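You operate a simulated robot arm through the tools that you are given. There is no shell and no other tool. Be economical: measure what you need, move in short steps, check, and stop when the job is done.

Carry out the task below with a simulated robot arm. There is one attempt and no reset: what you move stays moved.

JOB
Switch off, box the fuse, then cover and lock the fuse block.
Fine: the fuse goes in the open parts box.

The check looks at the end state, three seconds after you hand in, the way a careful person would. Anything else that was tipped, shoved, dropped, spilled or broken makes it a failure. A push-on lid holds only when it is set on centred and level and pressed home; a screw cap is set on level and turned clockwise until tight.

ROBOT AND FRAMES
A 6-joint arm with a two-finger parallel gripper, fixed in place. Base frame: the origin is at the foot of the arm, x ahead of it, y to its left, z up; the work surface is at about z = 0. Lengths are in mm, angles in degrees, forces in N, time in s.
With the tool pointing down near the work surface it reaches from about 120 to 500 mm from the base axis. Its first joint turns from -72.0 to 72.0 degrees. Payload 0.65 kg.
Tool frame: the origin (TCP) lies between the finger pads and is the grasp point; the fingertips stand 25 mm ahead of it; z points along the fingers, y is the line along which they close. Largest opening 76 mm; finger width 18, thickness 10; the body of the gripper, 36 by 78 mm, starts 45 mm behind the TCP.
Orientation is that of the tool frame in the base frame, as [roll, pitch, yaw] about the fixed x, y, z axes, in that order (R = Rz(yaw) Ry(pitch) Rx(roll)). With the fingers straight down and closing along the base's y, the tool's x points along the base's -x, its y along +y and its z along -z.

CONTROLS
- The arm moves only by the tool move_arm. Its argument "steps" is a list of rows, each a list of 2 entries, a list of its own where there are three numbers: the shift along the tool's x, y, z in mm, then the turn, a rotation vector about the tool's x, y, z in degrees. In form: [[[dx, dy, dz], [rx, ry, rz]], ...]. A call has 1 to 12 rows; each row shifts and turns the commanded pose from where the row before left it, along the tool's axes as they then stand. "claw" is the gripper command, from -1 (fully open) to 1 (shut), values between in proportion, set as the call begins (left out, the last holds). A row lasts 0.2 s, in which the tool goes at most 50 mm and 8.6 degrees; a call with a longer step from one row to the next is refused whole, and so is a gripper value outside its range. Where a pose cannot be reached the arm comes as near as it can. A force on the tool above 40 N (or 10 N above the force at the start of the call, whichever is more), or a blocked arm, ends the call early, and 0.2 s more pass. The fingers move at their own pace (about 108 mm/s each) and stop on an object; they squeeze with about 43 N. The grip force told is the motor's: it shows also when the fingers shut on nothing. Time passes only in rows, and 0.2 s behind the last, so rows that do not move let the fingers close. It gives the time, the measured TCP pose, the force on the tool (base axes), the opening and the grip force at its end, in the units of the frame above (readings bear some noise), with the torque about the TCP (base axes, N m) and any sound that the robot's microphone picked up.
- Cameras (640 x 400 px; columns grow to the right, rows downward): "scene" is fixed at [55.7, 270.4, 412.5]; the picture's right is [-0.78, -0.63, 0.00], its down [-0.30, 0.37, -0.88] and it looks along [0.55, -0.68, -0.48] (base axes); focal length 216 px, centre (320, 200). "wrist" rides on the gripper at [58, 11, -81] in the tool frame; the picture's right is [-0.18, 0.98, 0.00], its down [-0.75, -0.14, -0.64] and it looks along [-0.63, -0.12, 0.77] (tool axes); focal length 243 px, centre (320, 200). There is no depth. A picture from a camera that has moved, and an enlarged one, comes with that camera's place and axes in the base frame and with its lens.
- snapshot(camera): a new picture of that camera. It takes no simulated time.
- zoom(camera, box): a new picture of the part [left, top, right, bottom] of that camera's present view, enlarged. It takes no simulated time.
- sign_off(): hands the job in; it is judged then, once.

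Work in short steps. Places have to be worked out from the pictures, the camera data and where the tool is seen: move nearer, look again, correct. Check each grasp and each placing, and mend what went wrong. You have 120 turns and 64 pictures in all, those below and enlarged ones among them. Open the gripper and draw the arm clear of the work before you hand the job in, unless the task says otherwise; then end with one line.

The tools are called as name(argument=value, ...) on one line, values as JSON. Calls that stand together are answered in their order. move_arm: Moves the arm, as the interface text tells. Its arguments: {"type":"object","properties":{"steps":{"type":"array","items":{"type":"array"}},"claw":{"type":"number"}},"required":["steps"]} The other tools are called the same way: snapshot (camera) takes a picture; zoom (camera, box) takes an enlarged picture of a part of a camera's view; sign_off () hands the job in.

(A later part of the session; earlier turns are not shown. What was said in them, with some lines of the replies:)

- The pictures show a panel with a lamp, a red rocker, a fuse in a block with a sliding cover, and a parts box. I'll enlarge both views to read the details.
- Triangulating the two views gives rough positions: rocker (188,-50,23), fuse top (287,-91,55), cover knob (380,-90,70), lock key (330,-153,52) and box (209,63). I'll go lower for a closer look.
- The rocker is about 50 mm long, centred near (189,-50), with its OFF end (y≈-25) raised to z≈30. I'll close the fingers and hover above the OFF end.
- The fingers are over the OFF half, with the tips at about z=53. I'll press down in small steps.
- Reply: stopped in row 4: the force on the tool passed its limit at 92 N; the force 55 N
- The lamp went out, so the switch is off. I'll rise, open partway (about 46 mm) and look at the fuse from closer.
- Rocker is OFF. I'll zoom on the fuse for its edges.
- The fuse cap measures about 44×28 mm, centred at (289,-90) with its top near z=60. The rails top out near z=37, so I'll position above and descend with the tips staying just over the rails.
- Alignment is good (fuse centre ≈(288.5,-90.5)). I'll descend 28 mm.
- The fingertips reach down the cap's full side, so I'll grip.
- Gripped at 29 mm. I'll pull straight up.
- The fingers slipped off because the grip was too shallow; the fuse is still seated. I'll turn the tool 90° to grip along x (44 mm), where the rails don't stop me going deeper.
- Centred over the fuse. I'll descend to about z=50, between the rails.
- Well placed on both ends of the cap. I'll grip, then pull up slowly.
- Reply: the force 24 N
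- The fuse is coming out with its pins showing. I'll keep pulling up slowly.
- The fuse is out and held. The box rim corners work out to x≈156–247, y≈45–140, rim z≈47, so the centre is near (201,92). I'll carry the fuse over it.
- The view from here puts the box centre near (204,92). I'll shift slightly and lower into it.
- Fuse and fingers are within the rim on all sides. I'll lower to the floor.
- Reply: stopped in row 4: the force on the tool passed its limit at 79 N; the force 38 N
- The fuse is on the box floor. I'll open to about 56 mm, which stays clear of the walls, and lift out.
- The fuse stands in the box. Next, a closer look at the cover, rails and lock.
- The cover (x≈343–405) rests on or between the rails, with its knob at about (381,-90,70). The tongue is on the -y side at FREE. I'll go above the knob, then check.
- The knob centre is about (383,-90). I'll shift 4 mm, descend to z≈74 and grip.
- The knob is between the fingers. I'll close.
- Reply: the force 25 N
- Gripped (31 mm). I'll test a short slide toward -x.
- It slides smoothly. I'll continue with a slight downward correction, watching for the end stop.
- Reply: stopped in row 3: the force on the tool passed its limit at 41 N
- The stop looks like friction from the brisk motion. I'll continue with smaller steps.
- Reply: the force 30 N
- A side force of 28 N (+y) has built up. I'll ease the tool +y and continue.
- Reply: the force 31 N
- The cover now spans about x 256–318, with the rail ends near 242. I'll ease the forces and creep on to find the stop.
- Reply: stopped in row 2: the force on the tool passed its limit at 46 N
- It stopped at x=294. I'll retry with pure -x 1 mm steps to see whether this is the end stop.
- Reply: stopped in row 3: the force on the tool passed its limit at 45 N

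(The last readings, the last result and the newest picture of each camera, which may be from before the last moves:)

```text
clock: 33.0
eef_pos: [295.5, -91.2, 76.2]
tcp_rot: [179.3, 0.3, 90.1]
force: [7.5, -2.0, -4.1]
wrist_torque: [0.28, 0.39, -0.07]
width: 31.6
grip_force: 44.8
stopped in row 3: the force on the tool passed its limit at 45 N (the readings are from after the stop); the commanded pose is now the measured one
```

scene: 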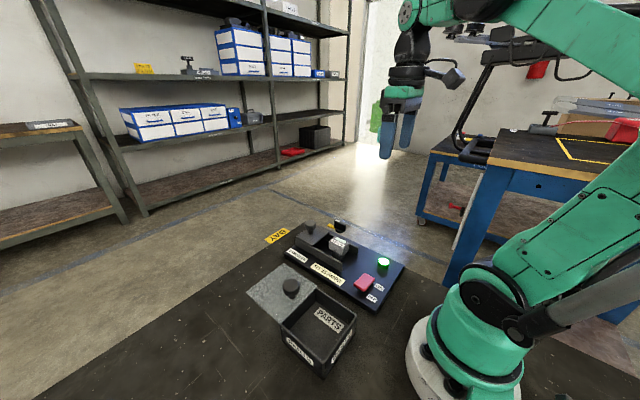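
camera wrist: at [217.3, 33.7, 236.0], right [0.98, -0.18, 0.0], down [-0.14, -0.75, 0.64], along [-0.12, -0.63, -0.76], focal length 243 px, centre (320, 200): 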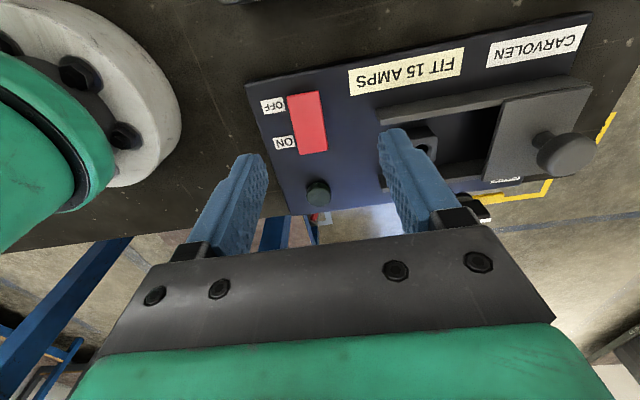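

That is a firm end stop at x≈294, with the cover over the socket. I'll release and back up to inspect the cover and lock.

move_arm(steps=[[[0, 0, 0], [0, 0, 0]], [[0, 0, 0], [0, 0, 0]], [[0, 0, -30], [0, 0, 0]], [[0, 0, -35], [0, 0, 0]], [[30, 10, 0], [0, 0, 0]], [[0, 0, 0], [0, 0, 0]]], claw=-0.35)

snapshot(camera="wrist")

zoom(camera="scene", box=[280, 190, 380, 280])

```text
clock: 34.5
eef_pos: [301.4, -60.9, 141.5]
tcp_rot: [179.4, 0.3, 90.1]
force: [0.3, -0.5, -0.2]
wrist_torque: [0.02, 0.02, -0.02]
width: 51.5
grip_force: 0.1
```

```text
22 pictures are left
camera wrist: at [313.2, -2.9, 221.1], right [0.98, -0.18, 0.01], down [-0.15, -0.75, 0.65], along [-0.11, -0.64, -0.76], focal length 243 px, centre (320, 200)
```

wrist: 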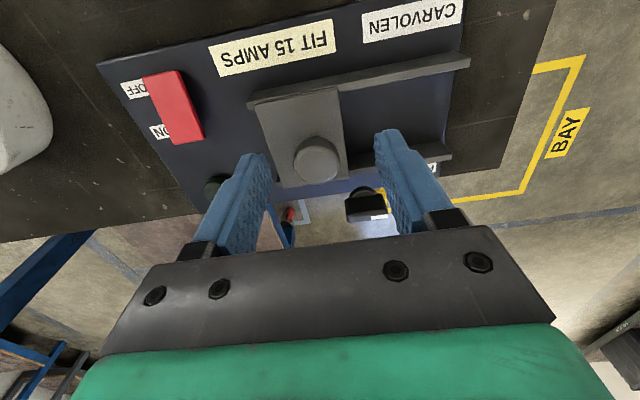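

```text
4.44 times, centred on (330, 235) of scene
camera zoom: at [55.7, 270.4, 412.5], right [-0.78, -0.63, 0.0], down [-0.3, 0.37, -0.88], along [0.55, -0.68, -0.48], focal length 959 px, centre (276, 44)
```

zoom: 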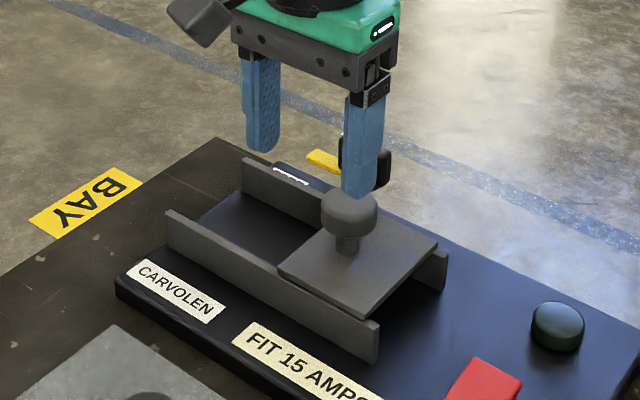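

The cover is home. I'll move to view the lock knob closely.

move_arm(steps=[[[-30, 15, 0], [0.6, 0, 0]], [[-25, 14, 0], [0, 0, 0]], [[0, 0, 0], [0, 0, 0]]], claw=-1)

zoom(camera="wrist", box=[200, 30, 440, 230])

```text
clock: 35.2
eef_pos: [331.6, -116.5, 140.6]
tcp_rot: [-179.9, 0.3, 90.1]
force: [0.5, 0.0, -0.3]
wrist_torque: [0.01, 0.01, -0.02]
width: 76.2
grip_force: 0.0
```

```text
2.00 times, centred on (320, 130) of wrist
camera zoom: at [344.2, -58.6, 221.5], right [0.98, -0.18, 0.0], down [-0.14, -0.75, 0.65], along [-0.12, -0.64, -0.76], focal length 485 px, centre (320, 340)
```

zoom: 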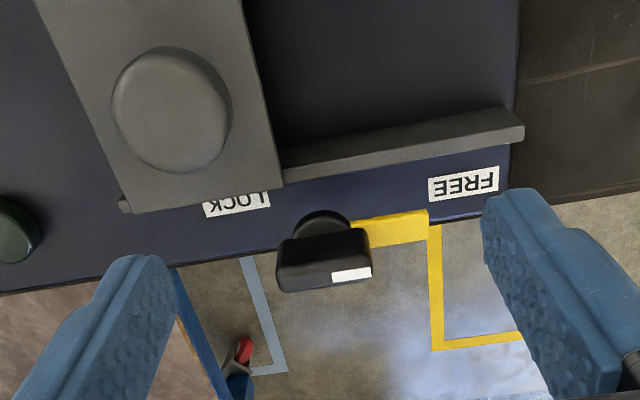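

The tongue and pointer show FREE (+x). The handle blade lies along x, centred around (328,-154), z≈45–68. Turning it counter-clockwise 90° would put the tongue behind the cover's rear edge (x≈316). I'll turn the tool back to yaw 180 so it closes on the blade along y.

move_arm(steps=[[[0, 0, 0], [0, 0, -8.2]], [[0, 0, 0], [0, 0, -8.2]], [[0, 0, 0], [0, 0, -8.2]], [[0, 0, 0], [0, 0, -8.2]], [[0, 0, 0], [0, 0, -8.2]], [[0, 0, 0], [0, 0, -8.2]], [[0, 0, 0], [0, 0, -8.2]], [[0, 0, 0], [0, 0, -8.2]], [[0, 0, 0], [0, 0, -8.2]], [[0, 0, 0], [0, 0, -8.2]], [[0, 0, 0], [0, 0, -8]], [[3.6, -37.5, 0], [0, 0, 0]]], claw=-0.2)

zoom(camera="wrist", box=[220, 50, 440, 240])

```text
clock: 37.9
eef_pos: [330.3, -153.9, 141.2]
tcp_rot: [-179.7, -0.1, -179.7]
force: [0.3, 0.0, 0.6]
wrist_torque: [-0.01, 0.03, 0.0]
width: 45.6
grip_force: 0.0
```

```text
2.11 times, centred on (330, 145) of wrist
camera zoom: at [272.9, -142.9, 221.6], right [0.18, 0.98, 0.0], down [0.75, -0.14, 0.64], along [0.63, -0.12, -0.77], focal length 511 px, centre (299, 316)
```

zoom: 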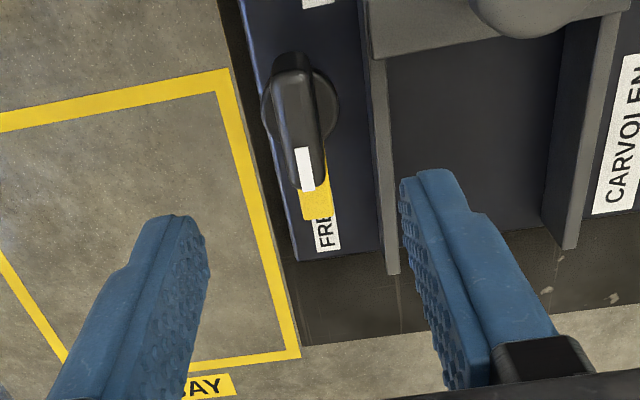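

The blade is centred at about (327,-153) and 12 mm thick. I'll descend around it.

move_arm(steps=[[[3, 1, 25], [0, 0, 0]], [[0, 0, 25], [0, 0, 0]], [[0, 0, 12], [0, 0, 0]], [[0, 0, 5], [0, 0, 0]], [[0, 0, 0], [0, 0, 0]]], claw=-0.05)

zoom(camera="scene", box=[300, 180, 380, 260])

zoom(camera="wrist", box=[220, 50, 440, 240])

```text
clock: 39.0
eef_pos: [325.3, -152.7, 72.8]
tcp_rot: [-179.6, -0.1, -179.9]
force: [-0.2, -0.9, 0.1]
wrist_torque: [0.02, 0.0, 0.03]
width: 39.9
grip_force: 0.1
```

```text
5.00 times, centred on (340, 220) of scene
camera zoom: at [55.7, 270.4, 412.5], right [-0.78, -0.63, 0.0], down [-0.3, 0.37, -0.88], along [0.55, -0.68, -0.48], focal length 1079 px, centre (220, 100)
```

zoom: 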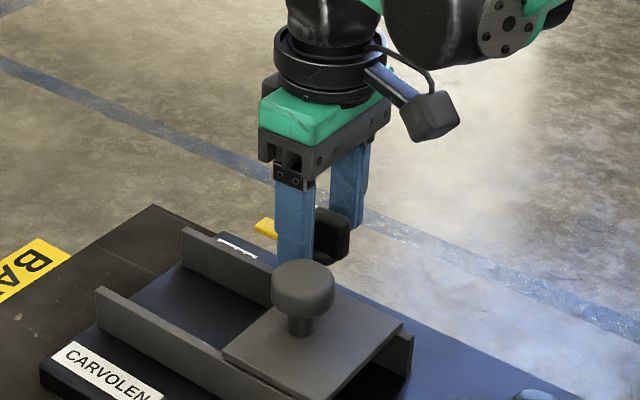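

```text
2.11 times, centred on (330, 145) of wrist
camera zoom: at [268.6, -141.8, 154.7], right [0.18, 0.98, 0.0], down [0.75, -0.14, 0.64], along [0.63, -0.12, -0.77], focal length 511 px, centre (299, 316)
```

zoom: 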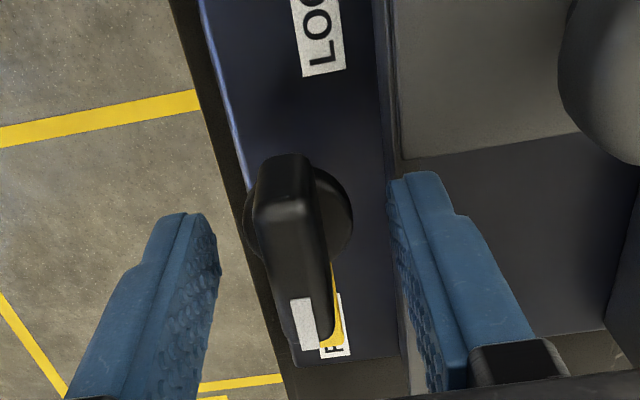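

Well placed. I'll nudge 2 mm toward the axis (≈(327.5,-153)) and grip.

move_arm(steps=[[[-2, 0, 0], [0, 0, 0]], [[0, 0, 0], [0, 0, 0]], [[0, 0, 0], [0, 0, 0]]], claw=1)

```text
clock: 39.9
eef_pos: [327.1, -153.0, 74.6]
tcp_rot: [-179.7, -0.3, -180.0]
force: [-28.7, -3.1, -3.0]
wrist_torque: [0.48, 0.0, -0.02]
width: 11.9
grip_force: 32.3
```

Gripped on 12 mm. I'll turn counter-clockwise (seen from above) in small increments.

move_arm(steps=[[[0.7, 0, 0], [0, 0, -3]], [[0, 0, 0], [0, 0, -4]], [[0, 0, 0], [0, 0, -4]], [[0, 0, 0], [0, 0, -4]], [[0, 0, 0], [0, 0, 0]]])

zoom(camera="wrist", box=[220, 50, 440, 240])

```text
clock: 41.0
eef_pos: [326.3, -153.5, 74.0]
tcp_rot: [-179.7, -0.1, -164.9]
force: [-15.4, -18.7, -21.6]
wrist_torque: [0.44, 0.3, -0.01]
width: 11.8
grip_force: 31.8
```

```text
2.11 times, centred on (330, 145) of wrist
camera zoom: at [269.3, -157.6, 155.2], right [-0.08, 1.0, -0.01], down [0.76, 0.06, 0.64], along [0.64, 0.05, -0.77], focal length 511 px, centre (299, 316)
```

zoom: 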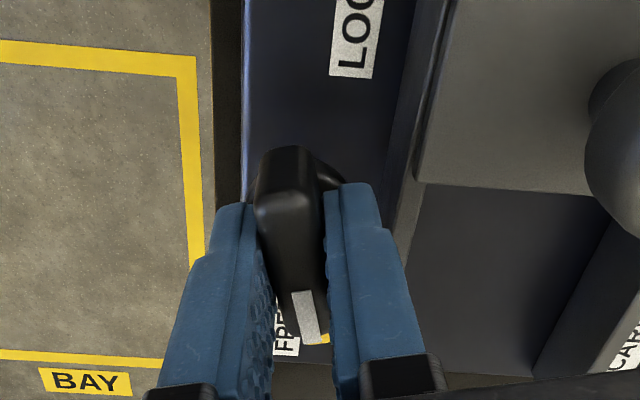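

It turns freely. I'll continue with a small force-relief shift.

move_arm(steps=[[[0.5, -0.3, 0.5], [0, 0, -5]], [[0, 0, 0], [0, 0, -5]], [[0, 0, 0], [0, 0, -5]], [[0, 0, 0], [0, 0, -5]], [[0, 0, 0], [0, 0, -5]], [[0, 0, 0], [0, 0, -5]], [[0, 0, 0], [0, 0, 0]]])

zoom(camera="wrist", box=[220, 50, 440, 240])

```text
clock: 42.6
eef_pos: [326.8, -152.9, 73.0]
tcp_rot: [-180.0, -0.2, -134.9]
force: [-17.0, 1.9, 28.0]
wrist_torque: [0.09, 0.39, -0.02]
width: 11.8
grip_force: 32.5
```

```text
2.11 times, centred on (330, 145) of wrist
camera zoom: at [279.9, -186.6, 154.8], right [-0.57, 0.82, 0.0], down [0.63, 0.44, 0.64], along [0.53, 0.36, -0.77], focal length 511 px, centre (299, 316)
```

zoom: 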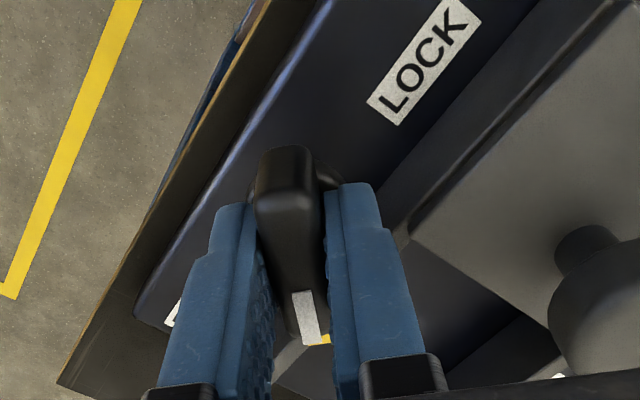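

The handle and tongue turn together with the tool (45° so far). I'll relieve the vertical force and carry on.

move_arm(steps=[[[0, 0, -0.8], [0, 0, -5]], [[0, 0, 0], [0, 0, -5]], [[0, 0, 0], [0, 0, -5]], [[0, 0, 0], [0, 0, -5]], [[0, 0, 0], [0, 0, -5]], [[0, 0, 0], [0, 0, -5]], [[0, 0, 0], [0, 0, -5]], [[0, 0, 0], [0, 0, -5]], [[0, 0, 0], [0, 0, -4]], [[0, 0, 0], [0, 0, 0]]])

zoom(camera="wrist", box=[220, 50, 440, 240])

zoom(camera="scene", box=[300, 180, 380, 260])

```text
clock: 44.9
eef_pos: [326.1, -152.1, 75.4]
tcp_rot: [179.8, -0.2, -90.9]
force: [-17.0, 9.5, -12.6]
wrist_torque: [0.91, -0.11, 0.01]
width: 11.8
grip_force: 32.8
```

```text
2.11 times, centred on (330, 145) of wrist
camera zoom: at [316.5, -211.2, 155.8], right [-0.98, 0.2, 0.0], down [0.15, 0.75, 0.64], along [0.13, 0.63, -0.77], focal length 511 px, centre (299, 316)
```

zoom: 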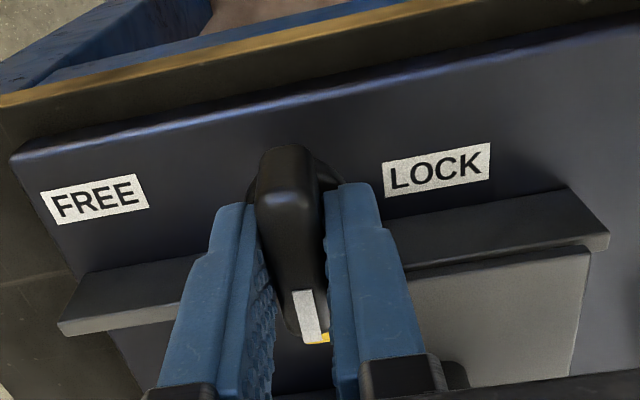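

```text
5.00 times, centred on (340, 220) of scene
camera zoom: at [55.7, 270.3, 412.5], right [-0.78, -0.63, 0.0], down [-0.3, 0.37, -0.88], along [0.55, -0.68, -0.48], focal length 1079 px, centre (220, 100)
```

zoom: 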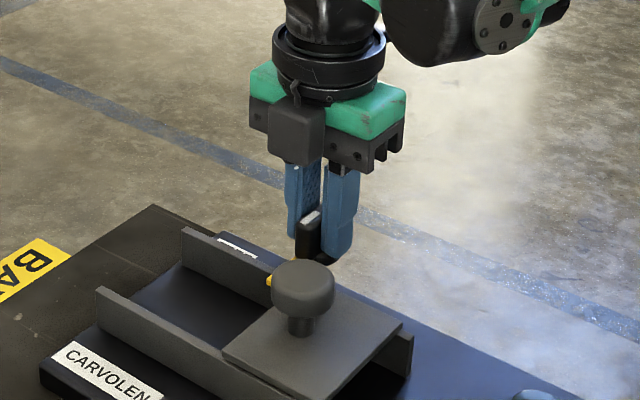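

At about 89° there's no stop felt yet. I'll try a few degrees further to look for one.

move_arm(steps=[[[0, 0, 0.3], [0, 0, -2]], [[0, 0, 0], [0, 0, -2]], [[0, 0, 0], [0, 0, -2]], [[0, 0, 0], [0, 0, -2]], [[0, 0, 0], [0, 0, 0]]])

```text
clock: 46.0
eef_pos: [327.8, -153.2, 74.1]
tcp_rot: [-179.9, -0.3, -82.9]
force: [-5.6, 2.9, 30.5]
wrist_torque: [-0.06, 0.06, -0.73]
width: 14.1
grip_force: 33.6
```

Torque jumped to -0.73 N·m and the grip is being forced open, so 90° is the stop. I'll ease back to it, release and rise to inspect.

move_arm(steps=[[[0, 0, -0.5], [0, 0, 4]], [[0, 0, 0], [0, 0, 3]], [[0, 0, 0], [0, 0, 0]]])

move_arm(steps=[[[0, 0, 0], [0, 0, 0]], [[0, 0, 0], [0, 0, 0]], [[0, 0, -25], [0, 0, 0]], [[0, 0, -40], [0, 0, 0]], [[10, 0, -20], [0, 0, 0]], [[0, 0, 0], [0, 0, 0]]], claw=-0.1)

zoom(camera="wrist", box=[200, 30, 460, 240])

zoom(camera="scene", box=[290, 190, 380, 270])

```text
clock: 46.9
eef_pos: [326.9, -152.4, 74.1]
tcp_rot: [180.0, -0.4, -89.9]
force: [1.6, -5.0, -11.0]
wrist_torque: [-0.07, -0.06, -0.06]
width: 11.8
grip_force: 32.9
```

```text
clock: 48.2
eef_pos: [326.7, -160.6, 158.3]
tcp_rot: [180.0, -0.3, -89.9]
force: [0.3, 0.2, -1.0]
wrist_torque: [-0.02, 0.0, 0.0]
width: 41.5
grip_force: 0.0
```

```text
1.90 times, centred on (330, 135) of wrist
camera zoom: at [316.7, -219.9, 239.5], right [-0.98, 0.18, 0.0], down [0.14, 0.76, 0.64], along [0.12, 0.63, -0.77], focal length 462 px, centre (301, 324)
```

zoom: 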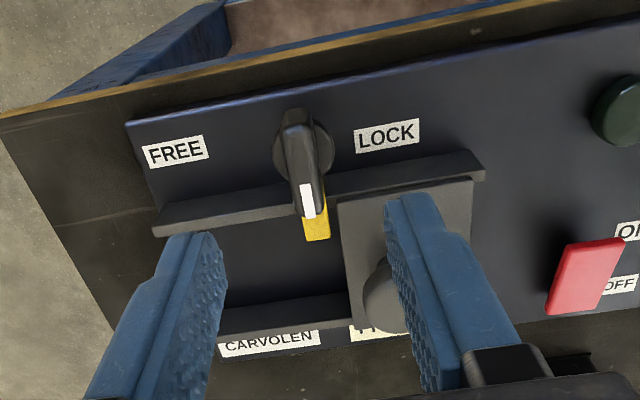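

```text
5.00 times, centred on (335, 230) of scene
camera zoom: at [55.7, 270.4, 412.5], right [-0.78, -0.63, 0.0], down [-0.3, 0.37, -0.88], along [0.55, -0.68, -0.48], focal length 1079 px, centre (245, 50)
```

zoom: 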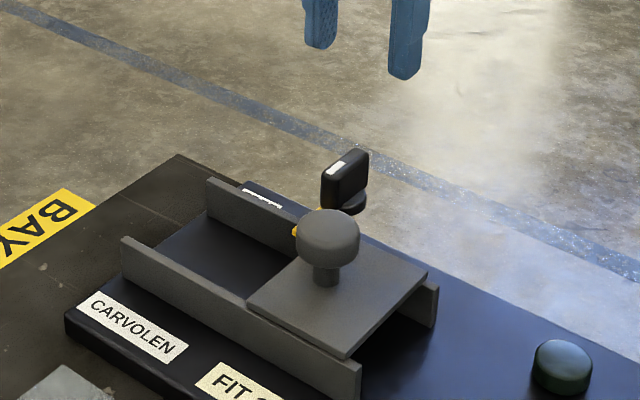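

The tongue now lies across the rail behind the closed cover, which is locked. I'll draw the arm clear and take one final look.

move_arm(steps=[[[0, 0, -40], [0, 0, 0]], [[0, 0, -40], [0, 0, 0]], [[0, 0, -40], [0, 0, 0]], [[0, 40, 0], [0, 0, 0]], [[0, 40, 0], [0, 0, 0]], [[0, 40, 0], [0, 0, 0]], [[0, 0, 0], [0, 0, 0]]], claw=-1)

zoom(camera="scene", box=[230, 180, 430, 390])

```text
clock: 49.9
eef_pos: [206.7, -160.1, 281.0]
tcp_rot: [-179.9, -0.4, -89.9]
force: [0.3, 0.9, -0.2]
wrist_torque: [0.0, -0.02, 0.02]
width: 76.1
grip_force: 0.0
```

```text
1.90 times, centred on (330, 285) of scene
camera zoom: at [55.7, 270.4, 412.5], right [-0.78, -0.63, 0.0], down [-0.3, 0.37, -0.88], along [0.55, -0.68, -0.48], focal length 411 px, centre (301, 38)
```

zoom: 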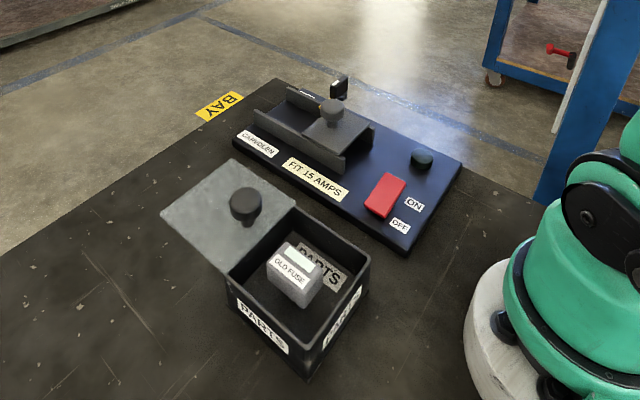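

The final view shows everything in place: switch off and lamp dark, fuse in the box, cover closed and locked, arm clear. I'm handing in.

sign_off()

```text
The job is handed in.
```

The switch is off with the lamp dark, the old fuse is in the open parts box, and the fuse block cover is slid to its stop and locked.
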